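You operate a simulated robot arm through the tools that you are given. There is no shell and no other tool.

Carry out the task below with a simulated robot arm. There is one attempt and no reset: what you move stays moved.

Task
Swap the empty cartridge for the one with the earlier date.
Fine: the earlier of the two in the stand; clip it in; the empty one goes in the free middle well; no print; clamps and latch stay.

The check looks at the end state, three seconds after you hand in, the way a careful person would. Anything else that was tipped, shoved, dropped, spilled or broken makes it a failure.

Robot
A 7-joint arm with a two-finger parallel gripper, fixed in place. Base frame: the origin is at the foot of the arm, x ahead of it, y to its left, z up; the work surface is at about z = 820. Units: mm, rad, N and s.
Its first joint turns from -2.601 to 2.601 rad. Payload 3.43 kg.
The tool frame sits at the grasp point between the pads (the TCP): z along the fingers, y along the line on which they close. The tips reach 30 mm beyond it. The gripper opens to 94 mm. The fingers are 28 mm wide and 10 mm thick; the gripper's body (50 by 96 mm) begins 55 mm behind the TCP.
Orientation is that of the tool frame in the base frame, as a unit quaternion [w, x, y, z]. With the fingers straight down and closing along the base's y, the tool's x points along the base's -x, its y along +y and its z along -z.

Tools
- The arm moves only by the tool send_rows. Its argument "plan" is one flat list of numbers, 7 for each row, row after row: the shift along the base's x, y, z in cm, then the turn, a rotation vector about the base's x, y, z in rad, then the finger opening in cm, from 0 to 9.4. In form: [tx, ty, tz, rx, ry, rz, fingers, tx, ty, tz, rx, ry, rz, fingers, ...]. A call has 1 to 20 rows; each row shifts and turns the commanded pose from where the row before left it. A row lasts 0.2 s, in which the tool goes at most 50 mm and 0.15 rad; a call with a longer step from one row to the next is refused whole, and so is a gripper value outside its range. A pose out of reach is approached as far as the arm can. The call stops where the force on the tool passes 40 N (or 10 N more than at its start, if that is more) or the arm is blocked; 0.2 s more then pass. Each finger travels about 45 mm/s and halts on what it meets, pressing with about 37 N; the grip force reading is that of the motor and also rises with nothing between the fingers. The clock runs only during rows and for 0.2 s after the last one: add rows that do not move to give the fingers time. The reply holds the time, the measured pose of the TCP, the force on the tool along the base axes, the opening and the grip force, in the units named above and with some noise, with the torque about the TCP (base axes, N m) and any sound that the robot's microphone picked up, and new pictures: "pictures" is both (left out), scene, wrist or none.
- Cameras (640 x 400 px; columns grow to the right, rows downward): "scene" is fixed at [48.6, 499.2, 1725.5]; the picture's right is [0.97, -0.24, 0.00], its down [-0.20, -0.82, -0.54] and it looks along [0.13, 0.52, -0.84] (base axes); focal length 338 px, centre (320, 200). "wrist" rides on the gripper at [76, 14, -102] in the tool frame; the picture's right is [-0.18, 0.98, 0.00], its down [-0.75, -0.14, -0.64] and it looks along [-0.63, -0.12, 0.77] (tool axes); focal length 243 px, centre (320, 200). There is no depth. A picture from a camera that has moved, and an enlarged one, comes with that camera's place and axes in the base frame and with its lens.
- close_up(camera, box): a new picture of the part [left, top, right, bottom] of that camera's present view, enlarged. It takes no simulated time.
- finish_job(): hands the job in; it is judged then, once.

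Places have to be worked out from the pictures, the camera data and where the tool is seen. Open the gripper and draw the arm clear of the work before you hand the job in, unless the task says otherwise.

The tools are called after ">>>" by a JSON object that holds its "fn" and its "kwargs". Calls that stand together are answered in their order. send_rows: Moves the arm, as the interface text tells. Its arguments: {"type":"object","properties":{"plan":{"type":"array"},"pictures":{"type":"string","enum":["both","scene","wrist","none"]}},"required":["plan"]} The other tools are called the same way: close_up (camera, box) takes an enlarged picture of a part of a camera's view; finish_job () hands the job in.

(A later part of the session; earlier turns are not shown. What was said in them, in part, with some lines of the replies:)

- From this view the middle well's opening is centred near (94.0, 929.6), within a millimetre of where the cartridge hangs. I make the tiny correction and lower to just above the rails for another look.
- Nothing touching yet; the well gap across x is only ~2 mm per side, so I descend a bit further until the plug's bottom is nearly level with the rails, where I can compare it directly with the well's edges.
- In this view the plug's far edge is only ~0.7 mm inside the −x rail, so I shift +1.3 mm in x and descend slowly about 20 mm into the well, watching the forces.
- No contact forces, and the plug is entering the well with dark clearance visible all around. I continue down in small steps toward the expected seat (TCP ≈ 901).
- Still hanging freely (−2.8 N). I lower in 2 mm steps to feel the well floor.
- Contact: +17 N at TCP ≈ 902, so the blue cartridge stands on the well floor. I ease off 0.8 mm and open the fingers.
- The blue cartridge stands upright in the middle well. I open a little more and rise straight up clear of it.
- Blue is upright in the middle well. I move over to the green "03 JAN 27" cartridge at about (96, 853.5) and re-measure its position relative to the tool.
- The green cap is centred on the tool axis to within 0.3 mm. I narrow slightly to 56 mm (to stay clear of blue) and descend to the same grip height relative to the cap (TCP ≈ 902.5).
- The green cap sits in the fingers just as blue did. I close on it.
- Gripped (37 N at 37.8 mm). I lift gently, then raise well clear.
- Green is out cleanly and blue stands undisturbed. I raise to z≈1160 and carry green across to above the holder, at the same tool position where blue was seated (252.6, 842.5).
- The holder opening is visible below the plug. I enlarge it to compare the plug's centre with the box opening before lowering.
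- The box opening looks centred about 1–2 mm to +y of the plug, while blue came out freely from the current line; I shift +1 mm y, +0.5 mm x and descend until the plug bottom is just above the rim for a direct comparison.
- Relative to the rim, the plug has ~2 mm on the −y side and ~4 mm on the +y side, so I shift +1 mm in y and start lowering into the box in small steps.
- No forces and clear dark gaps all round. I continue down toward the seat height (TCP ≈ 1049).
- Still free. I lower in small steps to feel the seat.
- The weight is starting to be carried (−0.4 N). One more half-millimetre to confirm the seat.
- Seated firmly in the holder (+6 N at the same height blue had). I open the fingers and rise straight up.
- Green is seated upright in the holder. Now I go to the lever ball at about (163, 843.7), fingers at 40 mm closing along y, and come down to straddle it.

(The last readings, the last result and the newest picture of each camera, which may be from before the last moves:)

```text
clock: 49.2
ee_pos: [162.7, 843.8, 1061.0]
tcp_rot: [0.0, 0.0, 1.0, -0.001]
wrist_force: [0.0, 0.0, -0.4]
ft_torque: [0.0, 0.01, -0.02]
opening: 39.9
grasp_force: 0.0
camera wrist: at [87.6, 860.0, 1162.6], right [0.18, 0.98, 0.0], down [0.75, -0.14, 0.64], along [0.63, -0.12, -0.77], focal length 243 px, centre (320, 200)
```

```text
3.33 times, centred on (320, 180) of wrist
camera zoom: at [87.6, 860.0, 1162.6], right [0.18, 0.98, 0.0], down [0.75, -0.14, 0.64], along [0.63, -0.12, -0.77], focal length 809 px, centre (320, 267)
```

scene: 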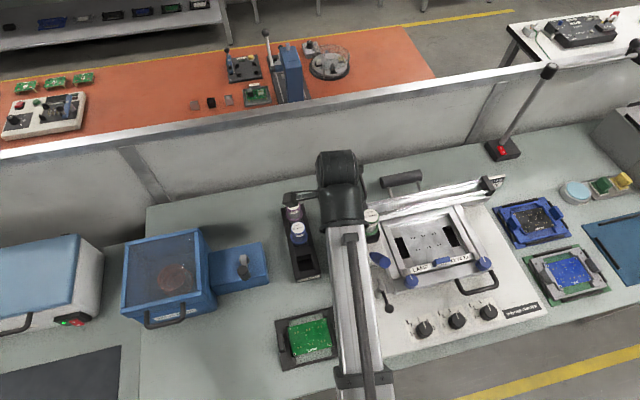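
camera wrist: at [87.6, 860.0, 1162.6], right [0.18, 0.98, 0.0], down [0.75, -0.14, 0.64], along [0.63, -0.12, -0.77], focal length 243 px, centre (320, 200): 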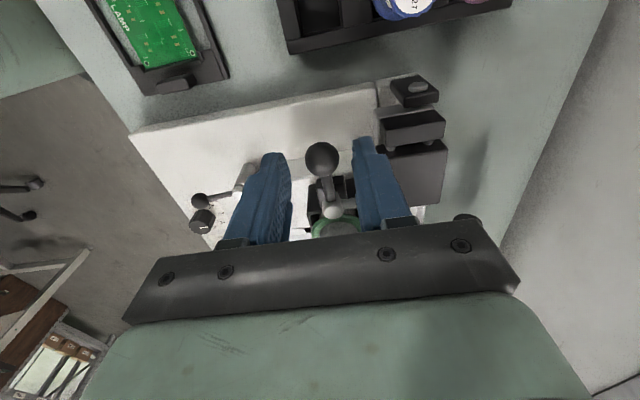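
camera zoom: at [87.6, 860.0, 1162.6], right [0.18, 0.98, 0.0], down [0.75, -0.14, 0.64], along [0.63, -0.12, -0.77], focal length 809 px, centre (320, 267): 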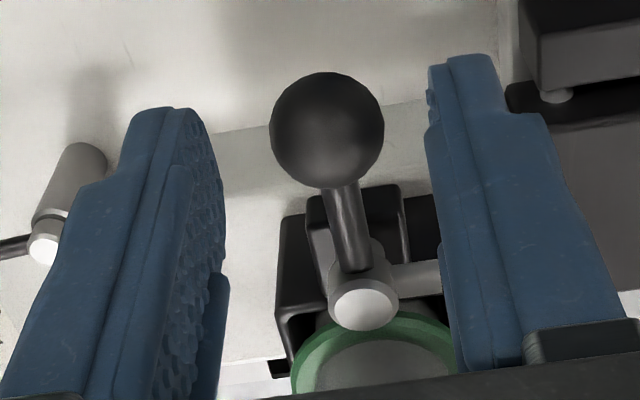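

The ball is centred between the fingers. I lower to z≈1030 and close to a snug cage around it.

>>> {"fn": "send_rows", "kwargs": {"plan": [0.1, 0.05, -1.0, 0, 0, 0, 4.0, 0, 0, -1.0, 0, 0, 0, 4.0, 0, 0, -0.93, 0, 0, 0, 4.0, 0, 0, 0, 0, 0, 0, 3.2, 0, 0, 0, 0, 0, 0, 2.4, 0, 0, 0, 0, 0, 0, 2.3, 0, 0, 0, 0, 0, 0, 2.3], "pictures": "wrist"}}

>>> {"fn": "close_up", "kwargs": {"camera": "wrist", "box": [240, 120, 400, 240]}}

```text
clock: 50.8
ee_pos: [163.9, 844.1, 1031.1]
tcp_rot: [0.0, 0.0, 1.0, 0.0]
wrist_force: [-0.5, 0.1, 1.0]
ft_torque: [0.0, -0.03, 0.0]
opening: 23.2
grasp_force: 0.1
camera wrist: at [88.5, 860.5, 1132.8], right [0.18, 0.98, 0.0], down [0.75, -0.14, 0.64], along [0.63, -0.12, -0.77], focal length 243 px, centre (320, 200)
```

wrist: 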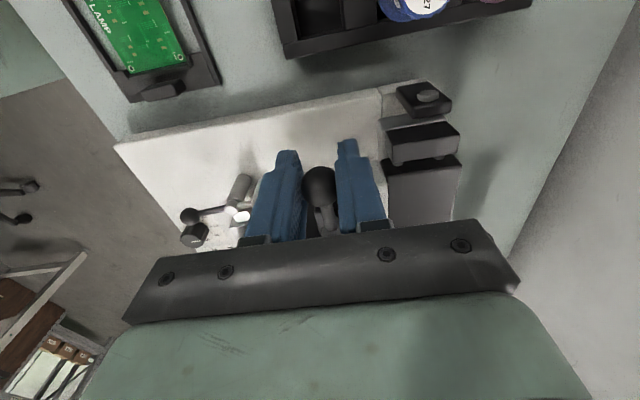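

```text
3.33 times, centred on (320, 180) of wrist
camera zoom: at [88.5, 860.5, 1132.8], right [0.18, 0.98, 0.0], down [0.75, -0.14, 0.64], along [0.63, -0.12, -0.77], focal length 809 px, centre (320, 267)
```

zoom: 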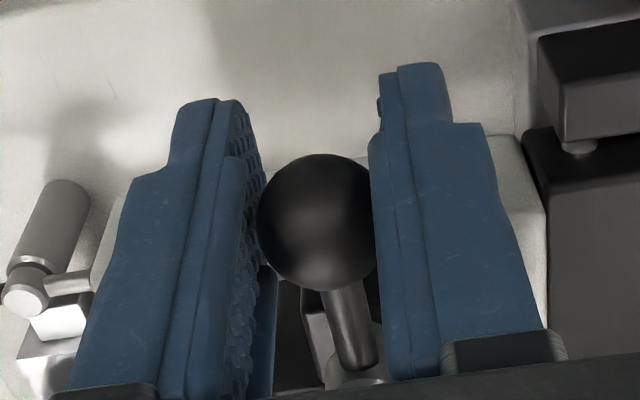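

The ball is caged. I swing the lever back clockwise toward its original position, turning the tool with it, stopping short for a check.

>>> {"fn": "send_rows", "kwargs": {"plan": [0.0401, 0.6094, 0, 0, 0, -0.1309, 2.3, 0.119, 0.5991, 0, 0, 0, -0.1309, 2.3, 0.1961, 0.5786, 0, 0, 0, -0.1309, 2.3, 0.2704, 0.5477, 0, 0, 0, -0.1309, 2.3, 0.339, 0.5081, 0, 0, 0, -0.1309, 2.3, 0.403, 0.459, 0, 0, 0, -0.1309, 2.3, 0.459, 0.403, 0, 0, 0, -0.1309, 2.3, 0.5081, 0.339, 0, 0, 0, -0.1309, 2.3], "pictures": "wrist"}}

>>> {"fn": "close_up", "kwargs": {"camera": "wrist", "box": [240, 120, 440, 240]}}

```text
clock: 52.6
ee_pos: [188.3, 885.4, 1031.1]
tcp_rot: [0.0, 0.501, 0.866, 0.0]
wrist_force: [-0.5, 0.2, 0.4]
ft_torque: [-0.01, 0.02, 0.0]
opening: 23.3
grasp_force: 0.0
camera wrist: at [162.7, 960.3, 1133.3], right [0.94, 0.33, 0.0], down [0.25, -0.72, 0.64], along [0.21, -0.61, -0.77], focal length 243 px, centre (320, 200)
```

wrist: 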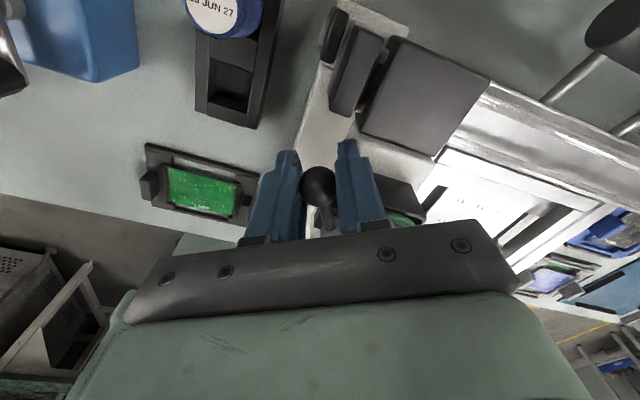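

```text
3.20 times, centred on (340, 180) of wrist
camera zoom: at [162.7, 960.3, 1133.3], right [0.94, 0.33, 0.0], down [0.25, -0.72, 0.64], along [0.21, -0.61, -0.77], focal length 776 px, centre (256, 264)
```

zoom: 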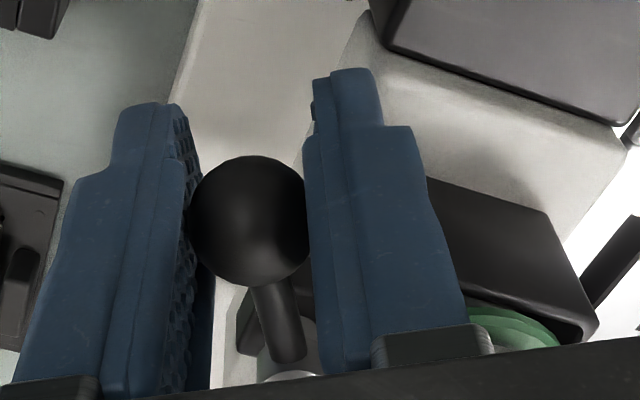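

The lever follows freely. I finish the last 30° to its original position.

>>> {"fn": "send_rows", "kwargs": {"plan": [0.5477, 0.2704, 0, 0, 0, -0.1309, 2.3, 0.5786, 0.1961, 0, 0, 0, -0.1309, 2.3, 0.5991, 0.119, 0, 0, 0, -0.1309, 2.3, 0.6094, 0.0401, 0, 0, 0, -0.1309, 2.3, 0, 0, 0, 0, 0, 0, 2.3], "pictures": "wrist"}}

>>> {"fn": "close_up", "kwargs": {"camera": "wrist", "box": [240, 120, 440, 240]}}

```text
clock: 53.8
ee_pos: [211.6, 890.6, 1031.9]
tcp_rot: [-0.001, 0.708, 0.706, 0.0]
wrist_force: [-0.8, 0.6, 1.3]
ft_torque: [0.0, 0.03, 0.01]
opening: 23.4
grasp_force: 0.3
camera wrist: at [226.1, 969.5, 1133.4], right [0.98, -0.19, 0.0], down [-0.14, -0.75, 0.64], along [-0.12, -0.63, -0.77], focal length 243 px, centre (320, 200)
```

wrist: 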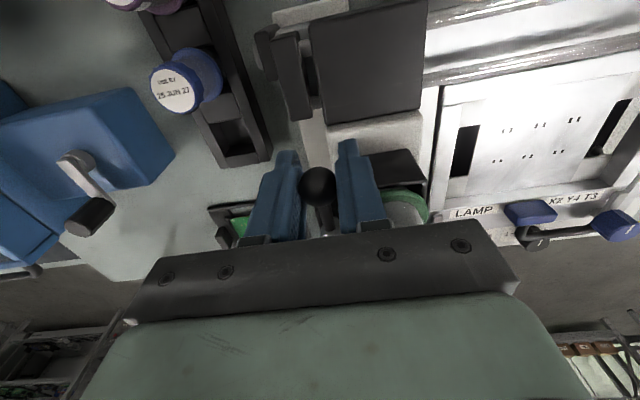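

```text
3.20 times, centred on (340, 180) of wrist
camera zoom: at [226.1, 969.5, 1133.4], right [0.98, -0.19, 0.0], down [-0.14, -0.75, 0.64], along [-0.12, -0.63, -0.77], focal length 776 px, centre (256, 264)
```

zoom: 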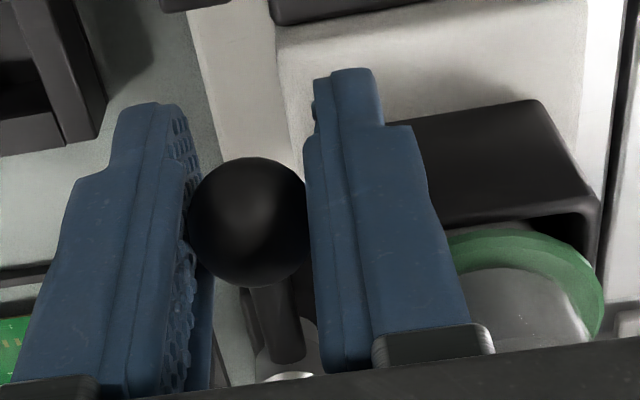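

The lever is back near its original place with negligible force. I nudge 1 mm further in +x and close softly on the ball to centre it, then release.

>>> {"fn": "send_rows", "kwargs": {"plan": [0.05, 0, 0, 0, 0, 0, 2.1, 0.05, 0, 0, 0, 0, 0, 2.1, 0, 0, 0, 0, 0, 0, 2.1], "pictures": "none"}}

```text
clock: 54.6
ee_pos: [213.6, 891.8, 1030.1]
tcp_rot: [0.0, 0.707, 0.707, 0.0]
wrist_force: [-1.1, 0.8, -0.6]
ft_torque: [-0.01, -0.01, -0.04]
opening: 22.1
grasp_force: 0.6
```

Hardly any reaction (−1.1 N), so the lever is at or just at its closed position. I open and rise clear to inspect.

>>> {"fn": "send_rows", "kwargs": {"plan": [0, 0, 0, 0, 0, 0, 3.0, 0, 0, 0, 0, 0, 0, 4.0, 0, 0, 0, 0, 0, 0, 4.0, 0, 0, 1.5, 0, 0, 0, 4.0, 0, 0, 3.5, 0, 0, 0, 4.0, 0, 0, 4.0, 0, 0, 0, 4.0, 0, 0, 3.0, 0, 0, 0, 4.0, 0, 0, 0, 0, 0, 0, 4.0], "pictures": "both"}}

>>> {"fn": "close_up", "kwargs": {"camera": "wrist", "box": [290, 80, 410, 190]}}

```text
clock: 56.4
ee_pos: [213.0, 891.8, 1151.4]
tcp_rot: [0.001, 0.707, 0.707, 0.0]
wrist_force: [0.4, -1.0, -0.2]
ft_torque: [-0.01, 0.02, -0.04]
opening: 40.2
grasp_force: 0.1
camera wrist: at [226.7, 968.7, 1253.7], right [0.98, -0.18, 0.0], down [-0.14, -0.75, 0.64], along [-0.12, -0.63, -0.77], focal length 243 px, centre (320, 200)
```

scene: 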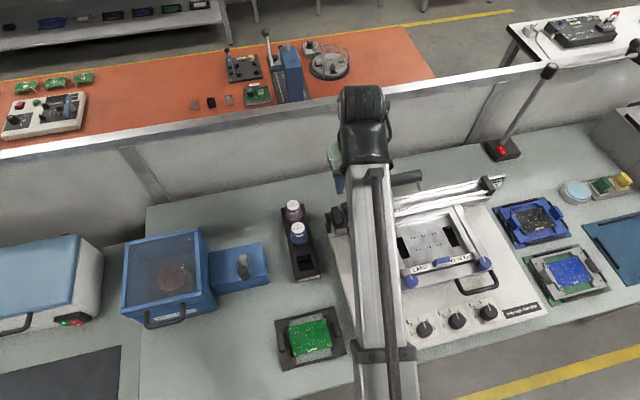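
wrist: 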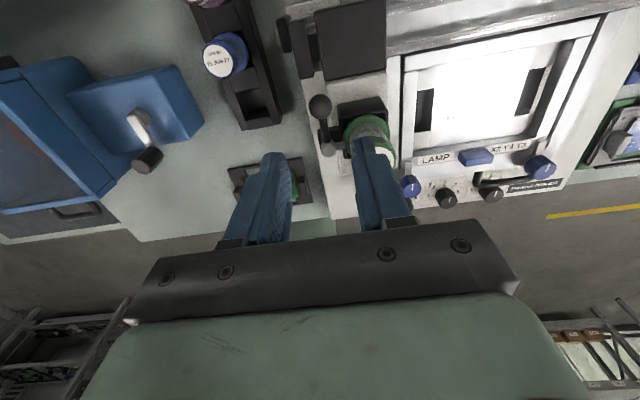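

```text
3.64 times, centred on (350, 135) of wrist
camera zoom: at [226.7, 968.7, 1253.7], right [0.98, -0.18, 0.0], down [-0.14, -0.75, 0.64], along [-0.12, -0.63, -0.77], focal length 882 px, centre (211, 436)
```

zoom: 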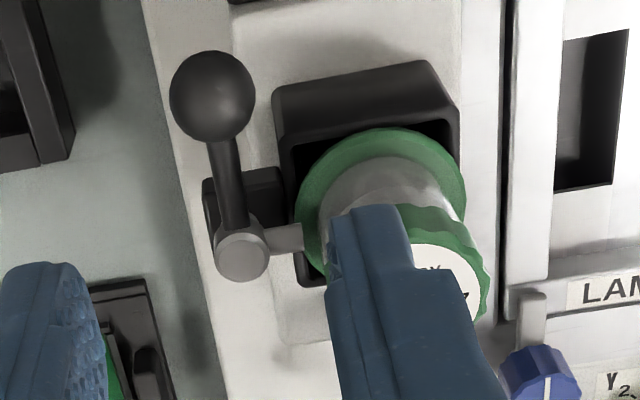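

The stub is back over the green flange. I withdraw the arm toward its start pose (turning the yaw back) to get unobstructed views for comparison.

>>> {"fn": "send_rows", "kwargs": {"plan": [-3.55, 0.73, 0.98, 0, 0, 0.1428, 4.0, -3.55, 0.73, 0.98, 0, 0, 0.1428, 5.0, -3.55, 0.73, 0.98, 0, 0, 0.1428, 6.0, -3.55, 0.73, 0.98, 0, 0, 0.1428, 7.0, -3.55, 0.73, 0.98, 0, 0, 0.1428, 8.0, -3.55, 0.73, 0.98, 0, 0, 0.1428, 9.0, -3.55, 0.73, 0.98, 0, 0, 0.1428, 9.4, -3.55, 0.73, 0.98, 0, 0, 0.1428, 9.4, -3.55, 0.73, 0.98, 0, 0, 0.1428, 9.4, -3.55, 0.73, 0.98, 0, 0, 0.1428, 9.4, -3.55, 0.73, 0.98, 0, 0, 0.1428, 9.4, 0, 0, 0, 0, 0, 0, 9.4], "pictures": "both"}}

>>> {"fn": "close_up", "kwargs": {"camera": "scene", "box": [320, 190, 400, 240]}}

>>> {"fn": "close_up", "kwargs": {"camera": "scene", "box": [270, 190, 350, 290]}}

>>> {"fn": "close_up", "kwargs": {"camera": "scene", "box": [320, 160, 520, 300]}}

```text
clock: 59.0
ee_pos: [-177.2, 970.6, 1258.6]
tcp_rot: [0.0, -0.001, 1.0, 0.0]
wrist_force: [-0.3, -0.1, -0.7]
ft_torque: [0.01, -0.01, -0.01]
opening: 94.1
grasp_force: 0.0
camera wrist: at [-253.3, 986.7, 1361.3], right [0.18, 0.98, 0.0], down [0.75, -0.14, 0.64], along [0.63, -0.12, -0.77], focal length 243 px, centre (320, 200)
```

scene: 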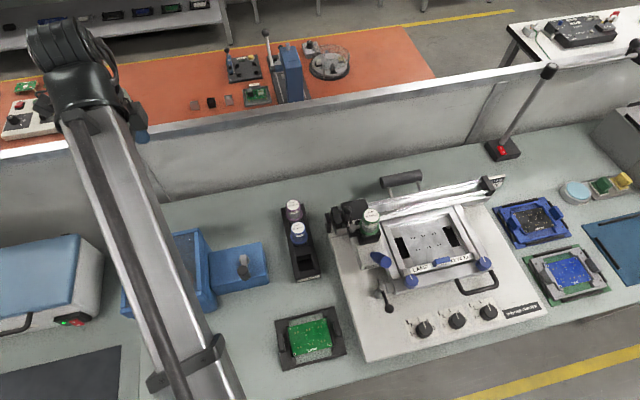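
wrist: 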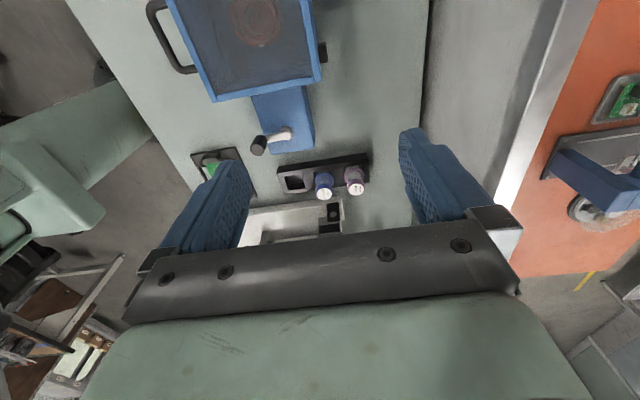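

```text
8.00 times, centred on (360, 215) of scene
camera zoom: at [48.6, 499.2, 1725.5], right [0.97, -0.24, 0.0], down [-0.2, -0.82, -0.54], along [0.13, 0.52, -0.84], focal length 2705 px, centre (0, 80)
```

zoom: 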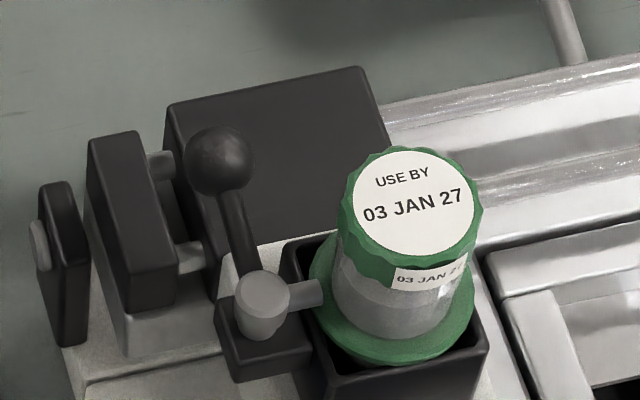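

```text
4.00 times, centred on (310, 240) of scene
camera zoom: at [48.6, 499.2, 1725.5], right [0.97, -0.24, 0.0], down [-0.2, -0.82, -0.54], along [0.13, 0.52, -0.84], focal length 1353 px, centre (360, 40)
```

zoom: 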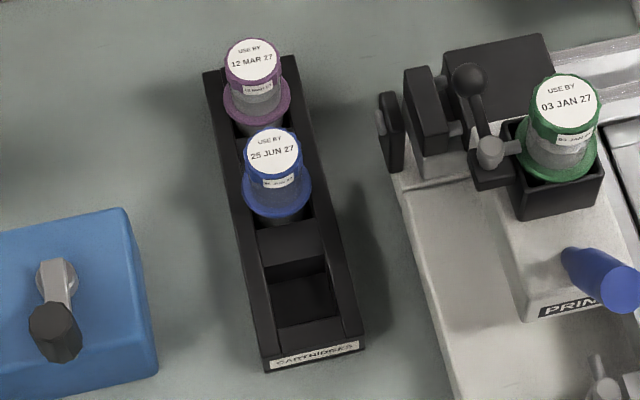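

```text
2.86 times, centred on (420, 230) of scene
camera zoom: at [48.6, 499.2, 1725.5], right [0.97, -0.24, 0.0], down [-0.2, -0.82, -0.54], along [0.13, 0.52, -0.84], focal length 966 px, centre (34, 114)
```

zoom: 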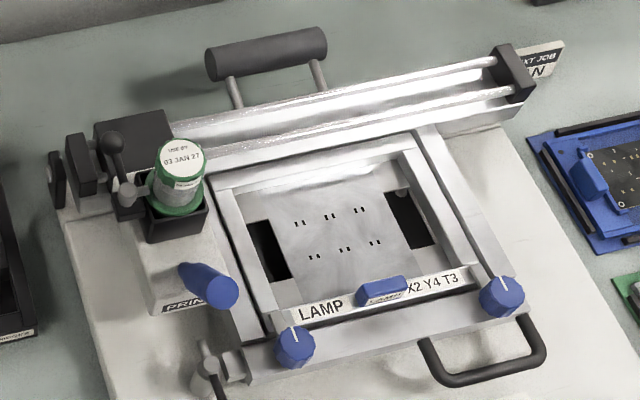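

The dates and positions look right, but comparing with the first picture, the whole print carriage (block, holder, PRINT handle) sits about 2.5 mm further in +x than at the start — my last nudge on the lever slid it. I want to set it gently back by pushing the holder box's +x face, so I go above a free spot at (305, 866) with closed fingers and look first.

>>> {"fn": "send_rows", "kwargs": {"plan": [4.4, -0.955, -0.5, 0, 0, 0, 6.0, 4.4, -0.955, -0.5, 0, 0, 0, 4.0, 4.4, -0.955, -0.5, 0, 0, 0, 2.0, 4.4, -0.955, -0.5, 0, 0, 0, 0.5, 4.4, -0.955, -0.5, 0, 0, 0, 0, 4.4, -0.955, -0.5, 0, 0, 0, 0, 4.4, -0.955, -0.5, 0, 0, 0, 0, 4.4, -0.955, -0.5, 0, 0, 0, 0, 4.4, -0.955, -0.5, 0, 0, 0, 0, 4.4, -0.955, -0.5, 0, 0, 0, 0, 4.4, -0.955, -0.8, 0, 0, 0, 0, 0, 0, -3.0, 0, 0, 0, 0, 0, 0, 0, 0, 0, 0, 0], "pictures": "both"}}

>>> {"fn": "close_up", "kwargs": {"camera": "wrist", "box": [220, 0, 420, 180]}}

>>> {"fn": "close_up", "kwargs": {"camera": "scene", "box": [320, 190, 400, 240]}}

```text
clock: 61.8
ee_pos: [306.8, 868.2, 1170.2]
tcp_rot: [0.0, 0.0, 1.0, 0.0]
wrist_force: [-0.2, -0.2, 0.1]
ft_torque: [-0.01, -0.01, -0.02]
opening: 0.0
grasp_force: 33.1
camera wrist: at [229.8, 883.7, 1272.1], right [0.18, 0.98, 0.0], down [0.75, -0.14, 0.64], along [0.63, -0.12, -0.77], focal length 243 px, centre (320, 200)
```

scene: 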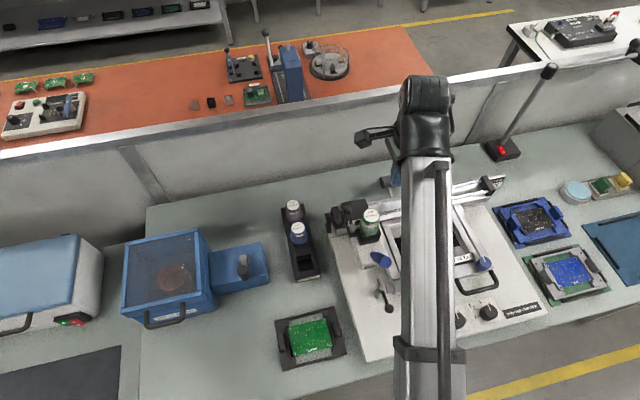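
wrist: 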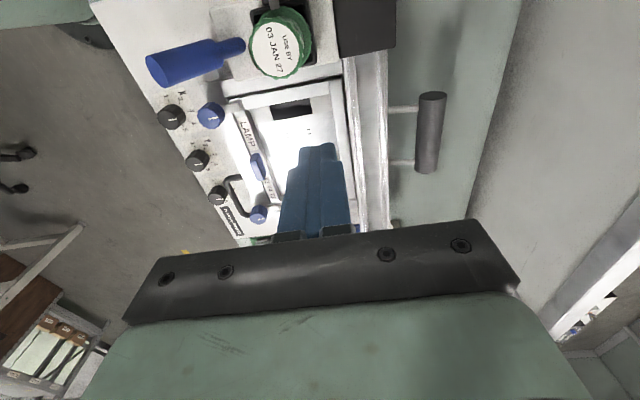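

```text
2.22 times, centred on (320, 90) of wrist
camera zoom: at [229.8, 883.7, 1272.1], right [0.18, 0.98, 0.0], down [0.75, -0.14, 0.64], along [0.63, -0.12, -0.77], focal length 539 px, centre (320, 444)
```

zoom: 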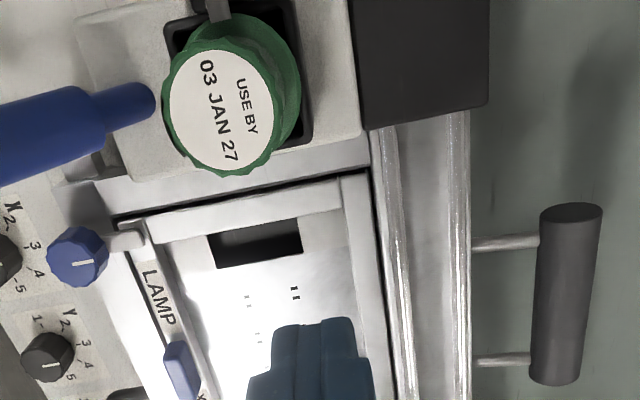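

```text
8.00 times, centred on (360, 215) of scene
camera zoom: at [48.6, 499.2, 1725.5], right [0.97, -0.24, 0.0], down [-0.2, -0.82, -0.54], along [0.13, 0.52, -0.84], focal length 2705 px, centre (0, 80)
```

zoom: 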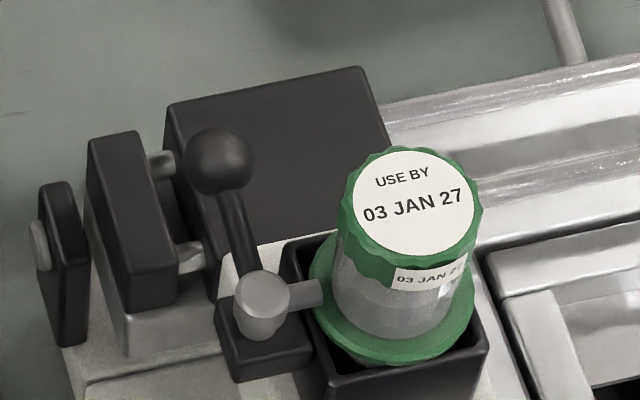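

The spot beside the box is free: only the lower frame lies beneath it, and the flange is recessed behind the box face. I descend at (306, 864) with closed fingers so the tips reach about 20 mm below the rim level, staying clear of the box.

>>> {"fn": "send_rows", "kwargs": {"plan": [0.1, -0.22, -3.0, 0, 0, 0, 0, 0, 0, -4.0, 0, 0, 0, 0, 0, 0, -3.0, 0, 0, 0, 0, 0, 0, -2.0, 0, 0, 0, 0, 0, 0, -1.5, 0, 0, 0, 0, 0, 0, 0, 0, 0, 0, 0], "pictures": "both"}}

>>> {"fn": "close_up", "kwargs": {"camera": "wrist", "box": [220, 40, 420, 240]}}

>>> {"fn": "close_up", "kwargs": {"camera": "scene", "box": [320, 170, 440, 250]}}

```text
clock: 63.2
ee_pos: [307.7, 864.5, 1034.5]
tcp_rot: [-0.001, 0.0, 1.0, 0.001]
wrist_force: [0.4, -0.1, -0.5]
ft_torque: [0.01, 0.0, -0.02]
opening: 0.0
grasp_force: 33.2
camera wrist: at [231.6, 880.3, 1136.7], right [0.18, 0.98, 0.0], down [0.75, -0.14, 0.64], along [0.63, -0.12, -0.77], focal length 243 px, centre (320, 200)
```

scene: 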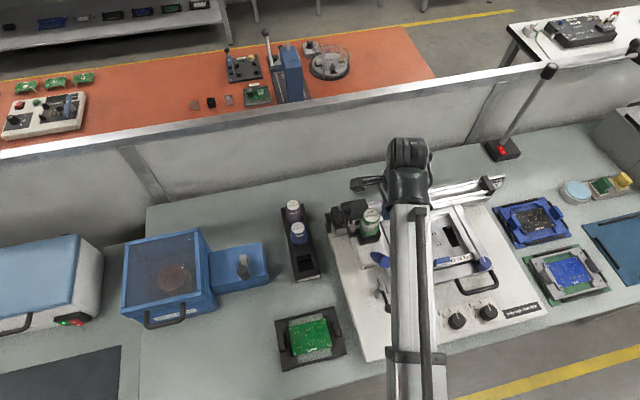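
wrist: 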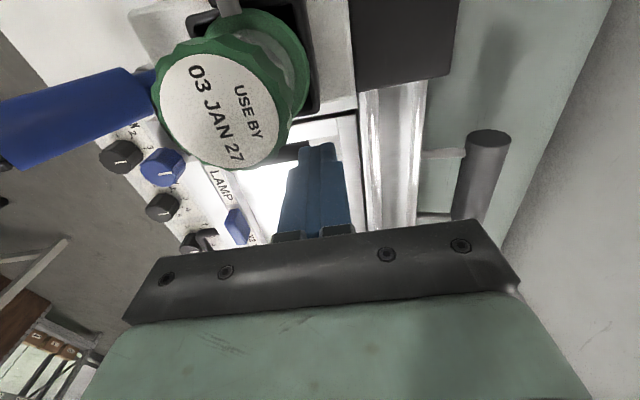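

```text
2.00 times, centred on (320, 140) of wrist
camera zoom: at [231.6, 880.3, 1136.7], right [0.18, 0.98, 0.0], down [0.75, -0.14, 0.64], along [0.63, -0.12, -0.77], focal length 485 px, centre (320, 320)
```

zoom: 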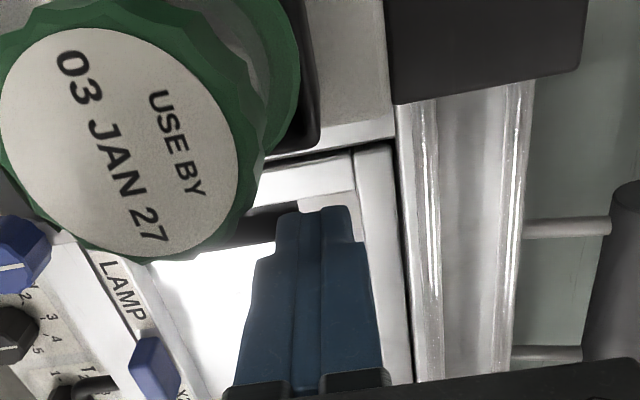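

```text
5.00 times, centred on (380, 210) of scene
camera zoom: at [48.6, 499.2, 1725.5], right [0.97, -0.24, 0.0], down [-0.2, -0.82, -0.54], along [0.13, 0.52, -0.84], focal length 1691 px, centre (20, 150)
```

zoom: 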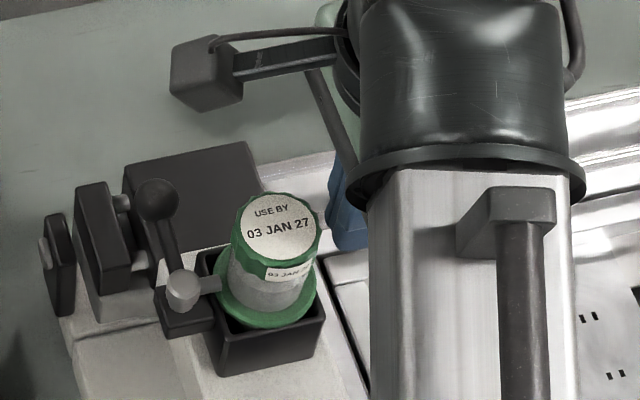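

Clear so far. I lower the remaining 23 mm (tips at z≈982), then approach the box face in small −x steps.

>>> {"fn": "send_rows", "kwargs": {"plan": [0, 0, -1.2, 0, 0, 0, 0, 0, 0, -1.08, 0, 0, 0, 0, -0.2, 0, 0, 0, 0, 0, 0, -0.2, 0, 0, 0, 0, 0, 0, -0.2, 0, 0, 0, 0, 0, 0, 0, 0, 0, 0, 0, 0, 0], "pictures": "both"}}

>>> {"fn": "close_up", "kwargs": {"camera": "scene", "box": [320, 190, 400, 240]}}

>>> {"fn": "close_up", "kwargs": {"camera": "wrist", "box": [260, 60, 380, 180]}}

```text
clock: 64.6
ee_pos: [300.8, 864.9, 1012.4]
tcp_rot: [0.001, 0.001, 1.0, 0.0]
wrist_force: [0.1, 0.4, 0.8]
ft_torque: [-0.05, -0.01, 0.01]
opening: 0.0
grasp_force: 33.1
camera wrist: at [225.5, 880.8, 1115.0], right [0.18, 0.98, 0.0], down [0.75, -0.14, 0.64], along [0.63, -0.12, -0.77], focal length 243 px, centre (320, 200)
```

scene: 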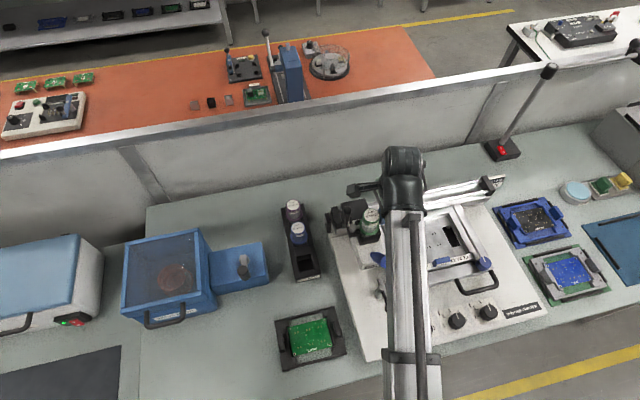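
wrist: 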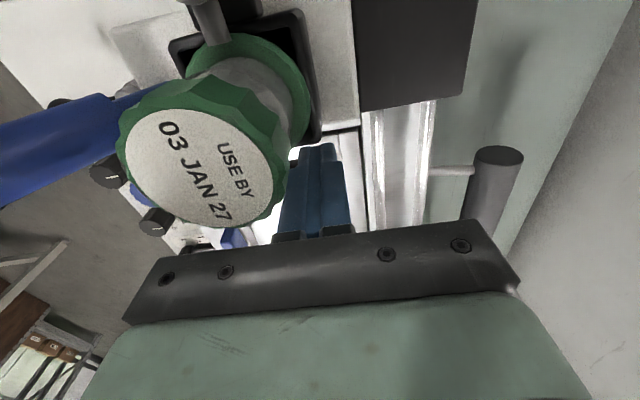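

```text
8.00 times, centred on (360, 215) of scene
camera zoom: at [48.6, 499.2, 1725.5], right [0.97, -0.24, 0.0], down [-0.2, -0.82, -0.54], along [0.13, 0.52, -0.84], focal length 2705 px, centre (0, 80)
```

zoom: 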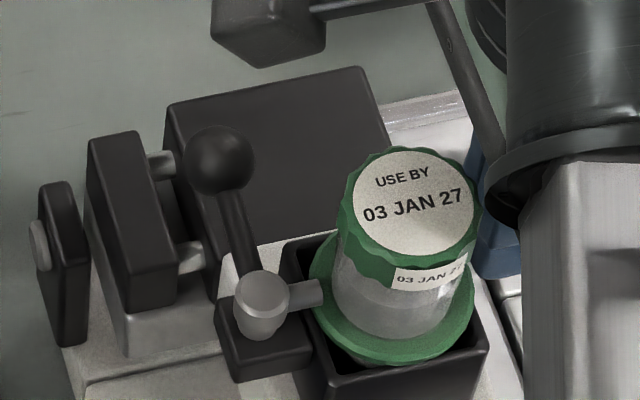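

```text
3.33 times, centred on (320, 120) of wrist
camera zoom: at [225.5, 880.8, 1115.0], right [0.18, 0.98, 0.0], down [0.75, -0.14, 0.64], along [0.63, -0.12, -0.77], focal length 809 px, centre (320, 467)
```

zoom: 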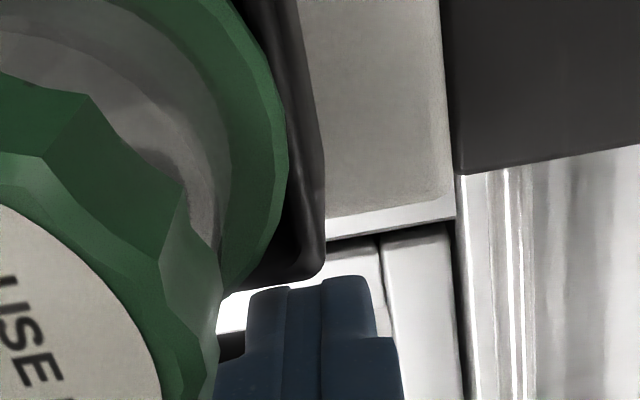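

The tips overlap about 12 mm of the box face and are just short of it. I push in −x in small steps, checking the carriage against its original picture position.

>>> {"fn": "send_rows", "kwargs": {"plan": [-0.1, 0, 0, 0, 0, 0, 0, -0.1, 0, 0, 0, 0, 0, 0, -0.1, 0, 0, 0, 0, 0, 0, 0, 0, 0, 0, 0, 0, 0], "pictures": "wrist"}}

>>> {"fn": "close_up", "kwargs": {"camera": "scene", "box": [320, 190, 400, 240]}}

>>> {"fn": "close_up", "kwargs": {"camera": "wrist", "box": [260, 60, 380, 180]}}

```text
clock: 65.6
ee_pos: [299.2, 865.8, 1012.5]
tcp_rot: [0.0, 0.0, 1.0, 0.001]
wrist_force: [-0.4, -0.3, 0.1]
ft_torque: [0.0, -0.01, -0.03]
opening: 0.0
grasp_force: 32.8
camera wrist: at [222.1, 881.6, 1114.6], right [0.18, 0.98, 0.0], down [0.75, -0.14, 0.64], along [0.63, -0.12, -0.77], focal length 243 px, centre (320, 200)
```

wrist: 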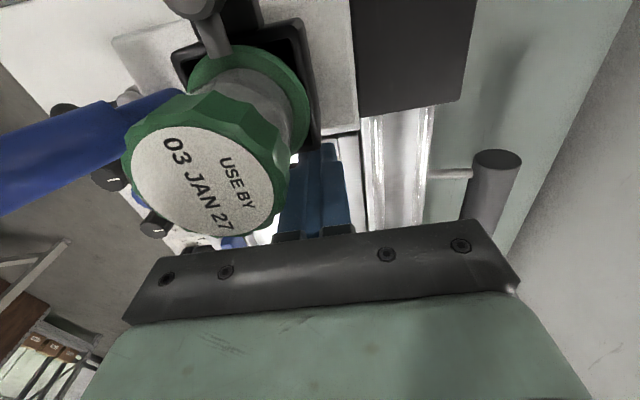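

```text
8.00 times, centred on (360, 215) of scene
camera zoom: at [48.6, 499.2, 1725.5], right [0.97, -0.24, 0.0], down [-0.2, -0.82, -0.54], along [0.13, 0.52, -0.84], focal length 2705 px, centre (0, 80)
```

zoom: 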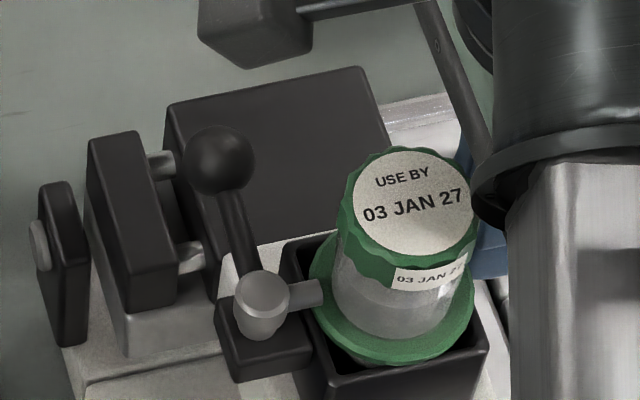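

```text
3.33 times, centred on (320, 120) of wrist
camera zoom: at [222.1, 881.6, 1114.6], right [0.18, 0.98, 0.0], down [0.75, -0.14, 0.64], along [0.63, -0.12, -0.77], focal length 809 px, centre (320, 467)
```

zoom: 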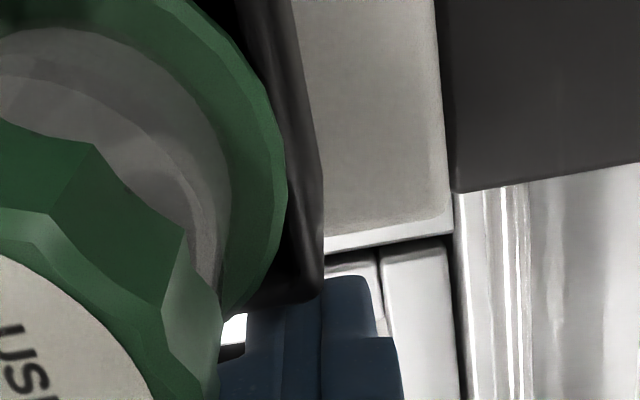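

Not in contact yet; the carriage hasn't moved. I continue 2 mm in −x.

>>> {"fn": "send_rows", "kwargs": {"plan": [-0.1, 0, 0, 0, 0, 0, 0, -0.1, 0, 0, 0, 0, 0, 0, 0, 0, 0, 0, 0, 0, 0], "pictures": "none"}}

>>> {"fn": "close_up", "kwargs": {"camera": "scene", "box": [320, 190, 400, 240]}}

>>> {"fn": "close_up", "kwargs": {"camera": "wrist", "box": [260, 60, 380, 180]}}

```text
clock: 66.4
ee_pos: [296.4, 865.6, 1013.0]
tcp_rot: [0.0, 0.0, 1.0, 0.001]
wrist_force: [0.3, -0.3, -0.1]
ft_torque: [-0.03, -0.01, -0.04]
opening: 0.0
grasp_force: 33.1
```

```text
8.00 times, centred on (360, 215) of scene
camera zoom: at [48.6, 499.2, 1725.5], right [0.97, -0.24, 0.0], down [-0.2, -0.82, -0.54], along [0.13, 0.52, -0.84], focal length 2705 px, centre (0, 80)
```

zoom: 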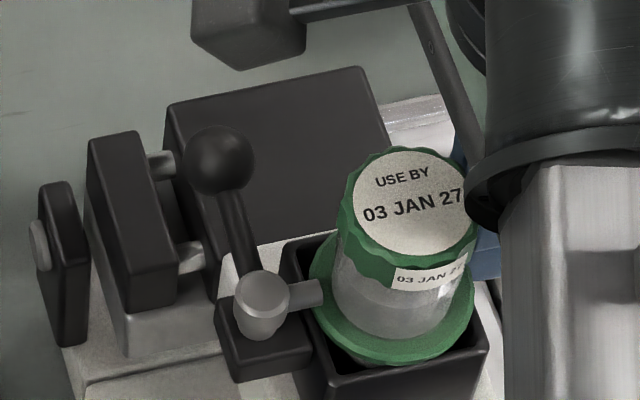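

```text
3.33 times, centred on (320, 120) of wrist
camera zoom: at [220.1, 881.4, 1114.9], right [0.18, 0.98, 0.0], down [0.75, -0.14, 0.64], along [0.63, -0.12, -0.77], focal length 809 px, centre (320, 467)
```

zoom: 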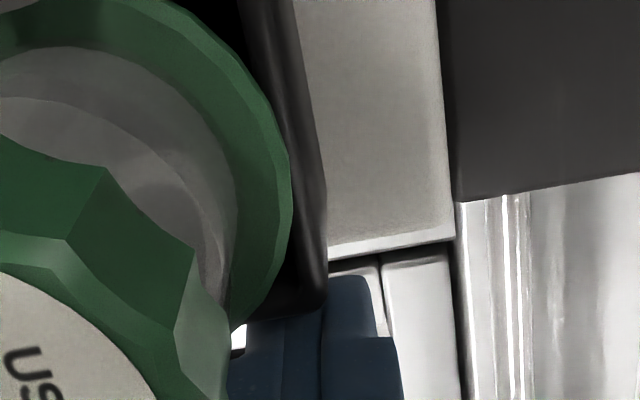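

Still no motion of the carriage. I go on 2 mm further.

>>> {"fn": "send_rows", "kwargs": {"plan": [-0.1, 0, 0, 0, 0, 0, 0, -0.1, 0, 0, 0, 0, 0, 0, 0, 0, 0, 0, 0, 0, 0], "pictures": "none"}}

>>> {"fn": "close_up", "kwargs": {"camera": "scene", "box": [320, 190, 400, 240]}}

>>> {"fn": "close_up", "kwargs": {"camera": "wrist", "box": [260, 60, 380, 180]}}

```text
clock: 67.2
ee_pos: [293.1, 865.4, 1012.6]
tcp_rot: [0.0, 0.0, 1.0, -0.001]
wrist_force: [0.1, -0.9, -0.3]
ft_torque: [-0.01, 0.05, 0.0]
opening: 0.0
grasp_force: 32.9
```

```text
8.00 times, centred on (360, 215) of scene
camera zoom: at [48.6, 499.2, 1725.5], right [0.97, -0.24, 0.0], down [-0.2, -0.82, -0.54], along [0.13, 0.52, -0.84], focal length 2705 px, centre (0, 80)
```

zoom: 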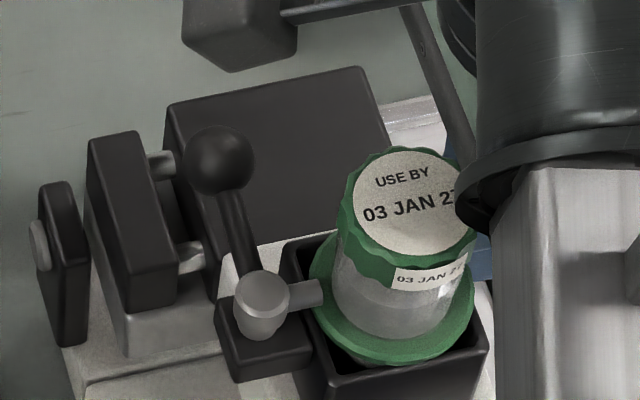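

```text
3.33 times, centred on (320, 120) of wrist
camera zoom: at [217.6, 881.5, 1114.7], right [0.18, 0.98, 0.0], down [0.75, -0.14, 0.64], along [0.63, -0.12, -0.77], focal length 809 px, centre (320, 467)
```

zoom: 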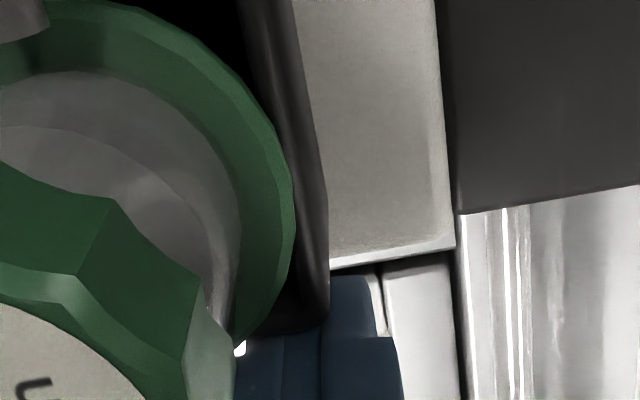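

Gap is closing but the carriage still hasn't moved. I continue in 1 mm steps.

>>> {"fn": "send_rows", "kwargs": {"plan": [-0.1, 0, 0, 0, 0, 0, 0, 0, 0, 0, 0, 0, 0, 0], "pictures": "none"}}

>>> {"fn": "close_up", "kwargs": {"camera": "scene", "box": [320, 190, 400, 240]}}

>>> {"fn": "close_up", "kwargs": {"camera": "wrist", "box": [280, 80, 360, 180]}}

```text
clock: 67.8
ee_pos: [291.9, 865.8, 1011.2]
tcp_rot: [0.001, 0.0, 1.0, 0.0]
wrist_force: [-0.5, -0.5, -0.2]
ft_torque: [-0.01, -0.01, -0.04]
opening: 0.0
grasp_force: 33.1
```

```text
8.00 times, centred on (360, 215) of scene
camera zoom: at [48.6, 499.2, 1725.5], right [0.97, -0.24, 0.0], down [-0.2, -0.82, -0.54], along [0.13, 0.52, -0.84], focal length 2705 px, centre (0, 80)
```

zoom: 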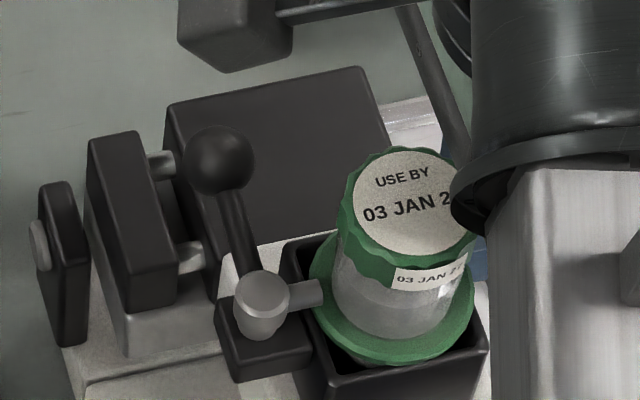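

```text
4.00 times, centred on (320, 130) of wrist
camera zoom: at [216.3, 881.5, 1114.9], right [0.18, 0.98, 0.0], down [0.75, -0.14, 0.64], along [0.63, -0.12, -0.77], focal length 970 px, centre (320, 480)
```

zoom: 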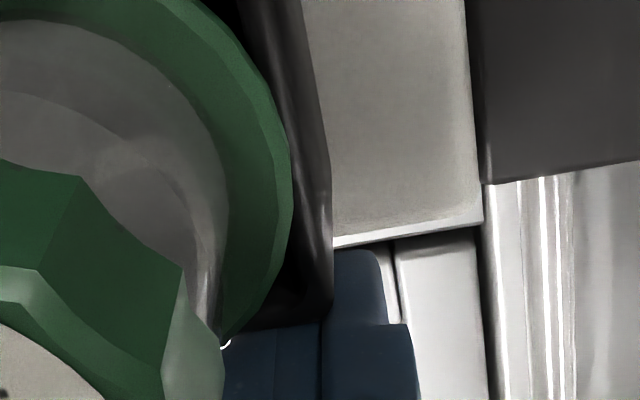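

No contact yet. Another 1 mm step.

>>> {"fn": "send_rows", "kwargs": {"plan": [-0.1, 0, 0, 0, 0, 0, 0, 0, 0, 0, 0, 0, 0, 0], "pictures": "none"}}

>>> {"fn": "close_up", "kwargs": {"camera": "scene", "box": [320, 190, 400, 240]}}

>>> {"fn": "close_up", "kwargs": {"camera": "wrist", "box": [280, 80, 360, 180]}}

```text
clock: 68.4
ee_pos: [292.1, 866.0, 1012.5]
tcp_rot: [0.0, -0.001, 1.0, -0.001]
wrist_force: [1.8, 0.3, 0.3]
ft_torque: [0.01, 0.06, -0.02]
opening: 0.0
grasp_force: 33.2
```

```text
8.00 times, centred on (360, 215) of scene
camera zoom: at [48.6, 499.2, 1725.5], right [0.97, -0.24, 0.0], down [-0.2, -0.82, -0.54], along [0.13, 0.52, -0.84], focal length 2705 px, centre (0, 80)
```

zoom: 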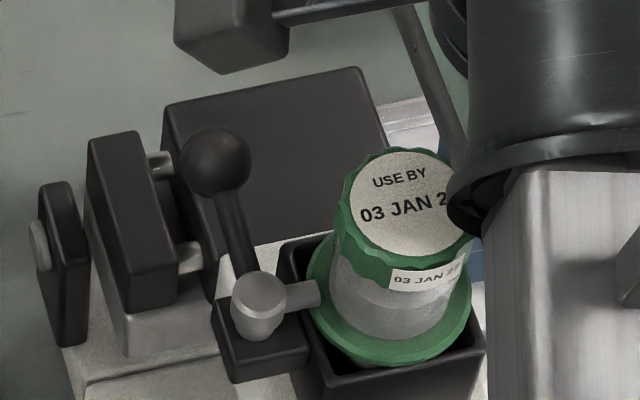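

```text
4.00 times, centred on (320, 130) of wrist
camera zoom: at [215.3, 881.4, 1114.8], right [0.18, 0.98, 0.0], down [0.75, -0.14, 0.64], along [0.63, -0.12, -0.77], focal length 970 px, centre (320, 480)
```

zoom: 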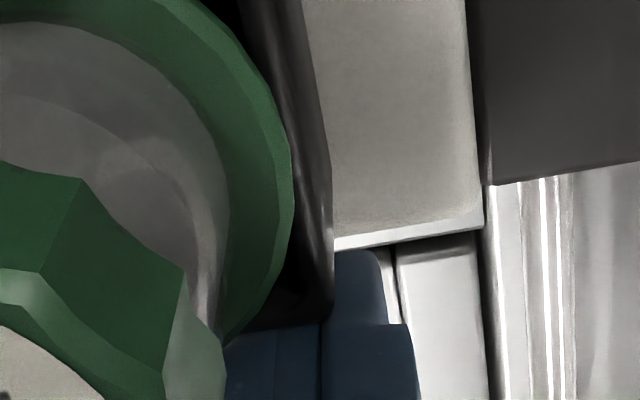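

Contact: 1.8 N and the carriage has begun sliding back (about 1 mm). I push 1 mm more and compare again.

>>> {"fn": "send_rows", "kwargs": {"plan": [-0.1, 0, 0, 0, 0, 0, 0, 0, 0, 0, 0, 0, 0, 0], "pictures": "none"}}

>>> {"fn": "close_up", "kwargs": {"camera": "scene", "box": [320, 190, 400, 240]}}

```text
clock: 69.0
ee_pos: [292.4, 865.0, 1012.4]
tcp_rot: [-0.001, 0.001, 1.0, 0.0]
wrist_force: [0.4, 0.0, 0.2]
ft_torque: [-0.05, 0.03, 0.01]
opening: 0.0
grasp_force: 33.0
```

```text
8.00 times, centred on (360, 215) of scene
camera zoom: at [48.6, 499.2, 1725.5], right [0.97, -0.24, 0.0], down [-0.2, -0.82, -0.54], along [0.13, 0.52, -0.84], focal length 2705 px, centre (0, 80)
```

zoom: 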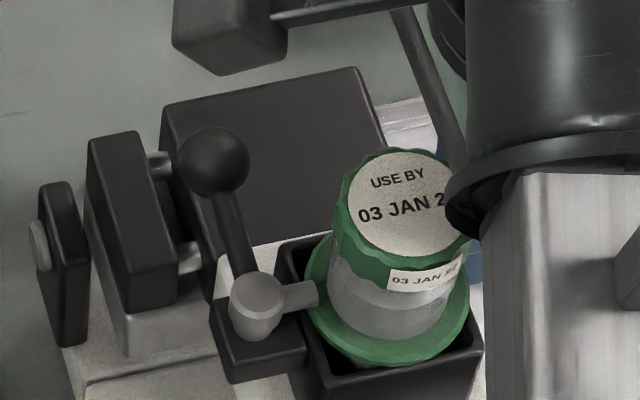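

Nearly back: features are now about 2–3 px (≈0.7 mm) from their original places. One more small push of 0.7 mm.

>>> {"fn": "send_rows", "kwargs": {"plan": [-0.07, 0, 0, 0, 0, 0, 0, 0, 0, 0, 0, 0, 0, 0], "pictures": "none"}}

>>> {"fn": "close_up", "kwargs": {"camera": "scene", "box": [320, 190, 400, 240]}}

>>> {"fn": "close_up", "kwargs": {"camera": "scene", "box": [320, 160, 520, 300]}}

```text
clock: 69.6
ee_pos: [288.8, 864.5, 1012.0]
tcp_rot: [0.0, 0.0, 1.0, 0.0]
wrist_force: [0.6, -0.1, 0.2]
ft_torque: [0.01, -0.02, -0.02]
opening: 0.0
grasp_force: 32.9
```

```text
8.00 times, centred on (360, 215) of scene
camera zoom: at [48.6, 499.2, 1725.5], right [0.97, -0.24, 0.0], down [-0.2, -0.82, -0.54], along [0.13, 0.52, -0.84], focal length 2705 px, centre (0, 80)
```

zoom: 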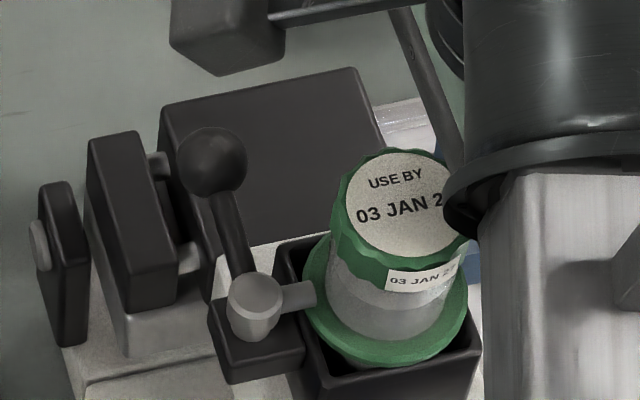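

```text
2.86 times, centred on (420, 230) of scene
camera zoom: at [48.6, 499.2, 1725.5], right [0.97, -0.24, 0.0], down [-0.2, -0.82, -0.54], along [0.13, 0.52, -0.84], focal length 966 px, centre (34, 114)
```

zoom: 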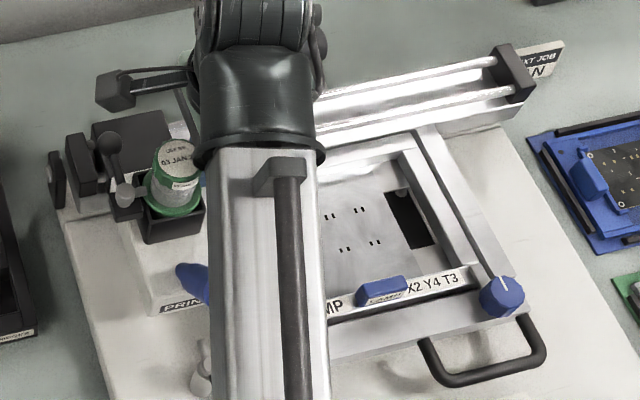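

The lever, post, box and label now coincide with their original picture positions to within a pixel or two. I back off in +x, rise, and look unobstructed.

>>> {"fn": "send_rows", "kwargs": {"plan": [0.5, 0, 0, 0, 0, 0, 0, 0.7, 0, 0, 0, 0, 0, 0, 0.3, 0, 2.0, 0, 0, 0, 0, 0, 0, 4.0, 0, 0, 0, 0, 0, 0, 4.0, 0, 0, 0, 0, 0, 0, 4.0, 0, 0, 0, 1.0, -4.4, 0.955, 1.0, 0, 0, 0, 2.0, -4.4, 0.955, 1.0, 0, 0, 0, 3.0, -4.4, 0.955, 1.0, 0, 0, 0, 4.0, -4.4, 0.955, 1.0, 0, 0, 0, 5.0, -4.4, 0.955, 1.0, 0, 0, 0, 6.0, -4.4, 0.955, 1.0, 0, 0, 0, 7.0, -4.4, 0.955, 1.0, 0, 0, 0, 8.0, -4.4, 0.955, 1.0, 0, 0, 0, 9.0, -4.4, 0.955, 1.0, 0, 0, 0, 9.4, -4.4, 0.955, 1.0, 0, 0, 0, 9.4, -3.6, 0.955, 0.4, 0, 0, 0, 9.4, 0, 0, 0, 0, 0, 0, 9.4], "pictures": "both"}}

>>> {"fn": "close_up", "kwargs": {"camera": "scene", "box": [320, 190, 400, 240]}}

>>> {"fn": "close_up", "kwargs": {"camera": "scene", "box": [320, 160, 520, 300]}}

>>> {"fn": "close_up", "kwargs": {"camera": "scene", "box": [260, 180, 420, 300]}}

```text
clock: 73.4
ee_pos: [-172.8, 969.1, 1256.2]
tcp_rot: [-0.001, -0.001, 1.0, 0.0]
wrist_force: [-0.2, 0.2, -0.5]
ft_torque: [0.01, -0.01, 0.03]
opening: 93.9
grasp_force: 0.1
camera wrist: at [-249.5, 985.2, 1359.8], right [0.18, 0.98, 0.0], down [0.75, -0.14, 0.64], along [0.63, -0.12, -0.77], focal length 243 px, centre (320, 200)
```

scene: 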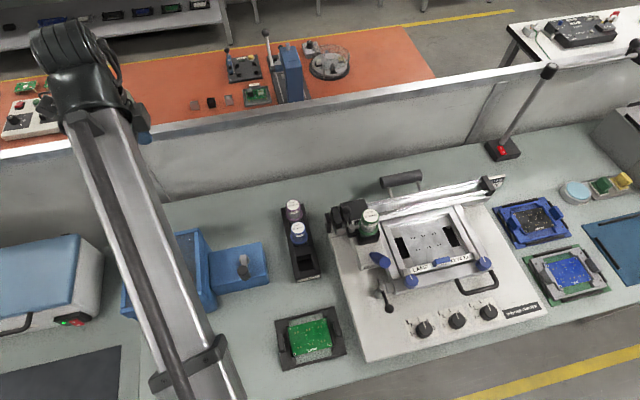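
wrist: 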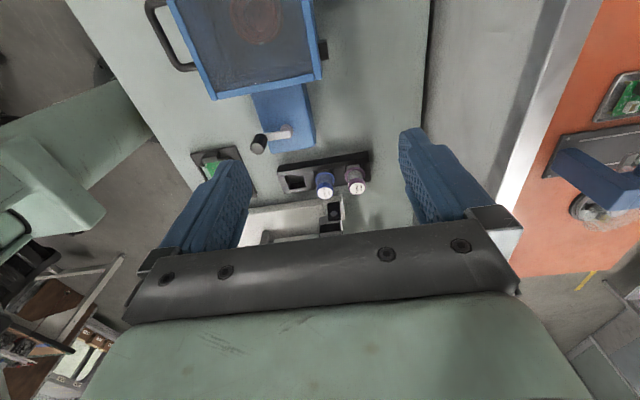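

```text
8.00 times, centred on (360, 215) of scene
camera zoom: at [48.6, 499.2, 1725.5], right [0.97, -0.24, 0.0], down [-0.2, -0.82, -0.54], along [0.13, 0.52, -0.84], focal length 2705 px, centre (0, 80)
```

zoom: 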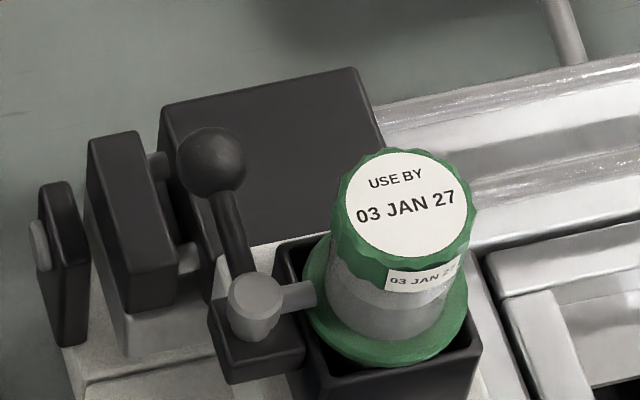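

```text
2.86 times, centred on (420, 230) of scene
camera zoom: at [48.6, 499.2, 1725.5], right [0.97, -0.24, 0.0], down [-0.2, -0.82, -0.54], along [0.13, 0.52, -0.84], focal length 966 px, centre (34, 114)
```

zoom: 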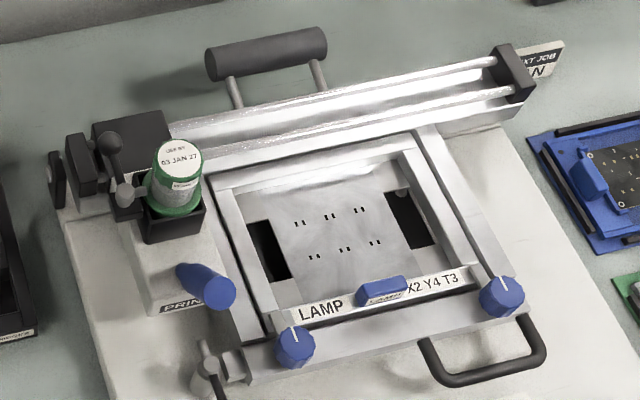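

```text
3.33 times, centred on (340, 240) of scene
camera zoom: at [48.6, 499.2, 1725.5], right [0.97, -0.24, 0.0], down [-0.2, -0.82, -0.54], along [0.13, 0.52, -0.84], focal length 1127 px, centre (253, 67)
```

zoom: 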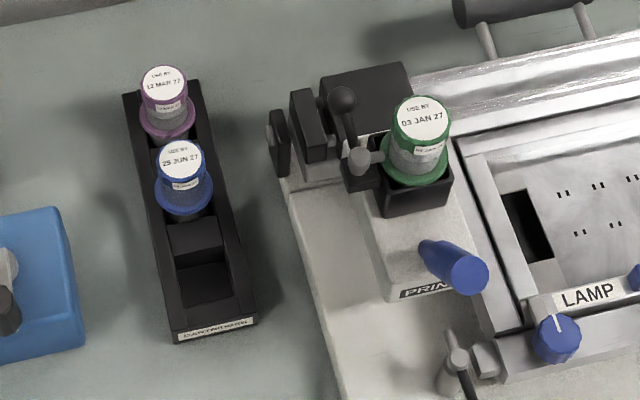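

Everything matches the starting layout: the carriage, lever, clamps, latch and PRINT handle are back within a pixel or so. Green "03 JAN 27" is in the holder with the clip stub over its flange. Blue stands upright in the middle well, purple is untouched, and the arm is clear with the gripper open. I hand in the job.

>>> {"fn": "finish_job", "kwargs": {}}

```text
The job is handed in.
```

The swap is done and handed in. The green cartridge (03 JAN 27), the earlier of the two in the stand, is in the printer's holder with its clip closed over the flange. The empty blue one (25 JUN 27) stands upright in the middle well.

- **Carriage nudge:** while closing the clip lever, I slid the print carriage about 2.5 mm to one side. I pushed it back gently, and the last pictures show it within about 1 mm of where it started. No print was made.
- **Everything else:** in the final pictures the clamps, latch, PRINT handle, purple cartridge and stand looked the same as at the start. The arm is clear and the gripper is open.
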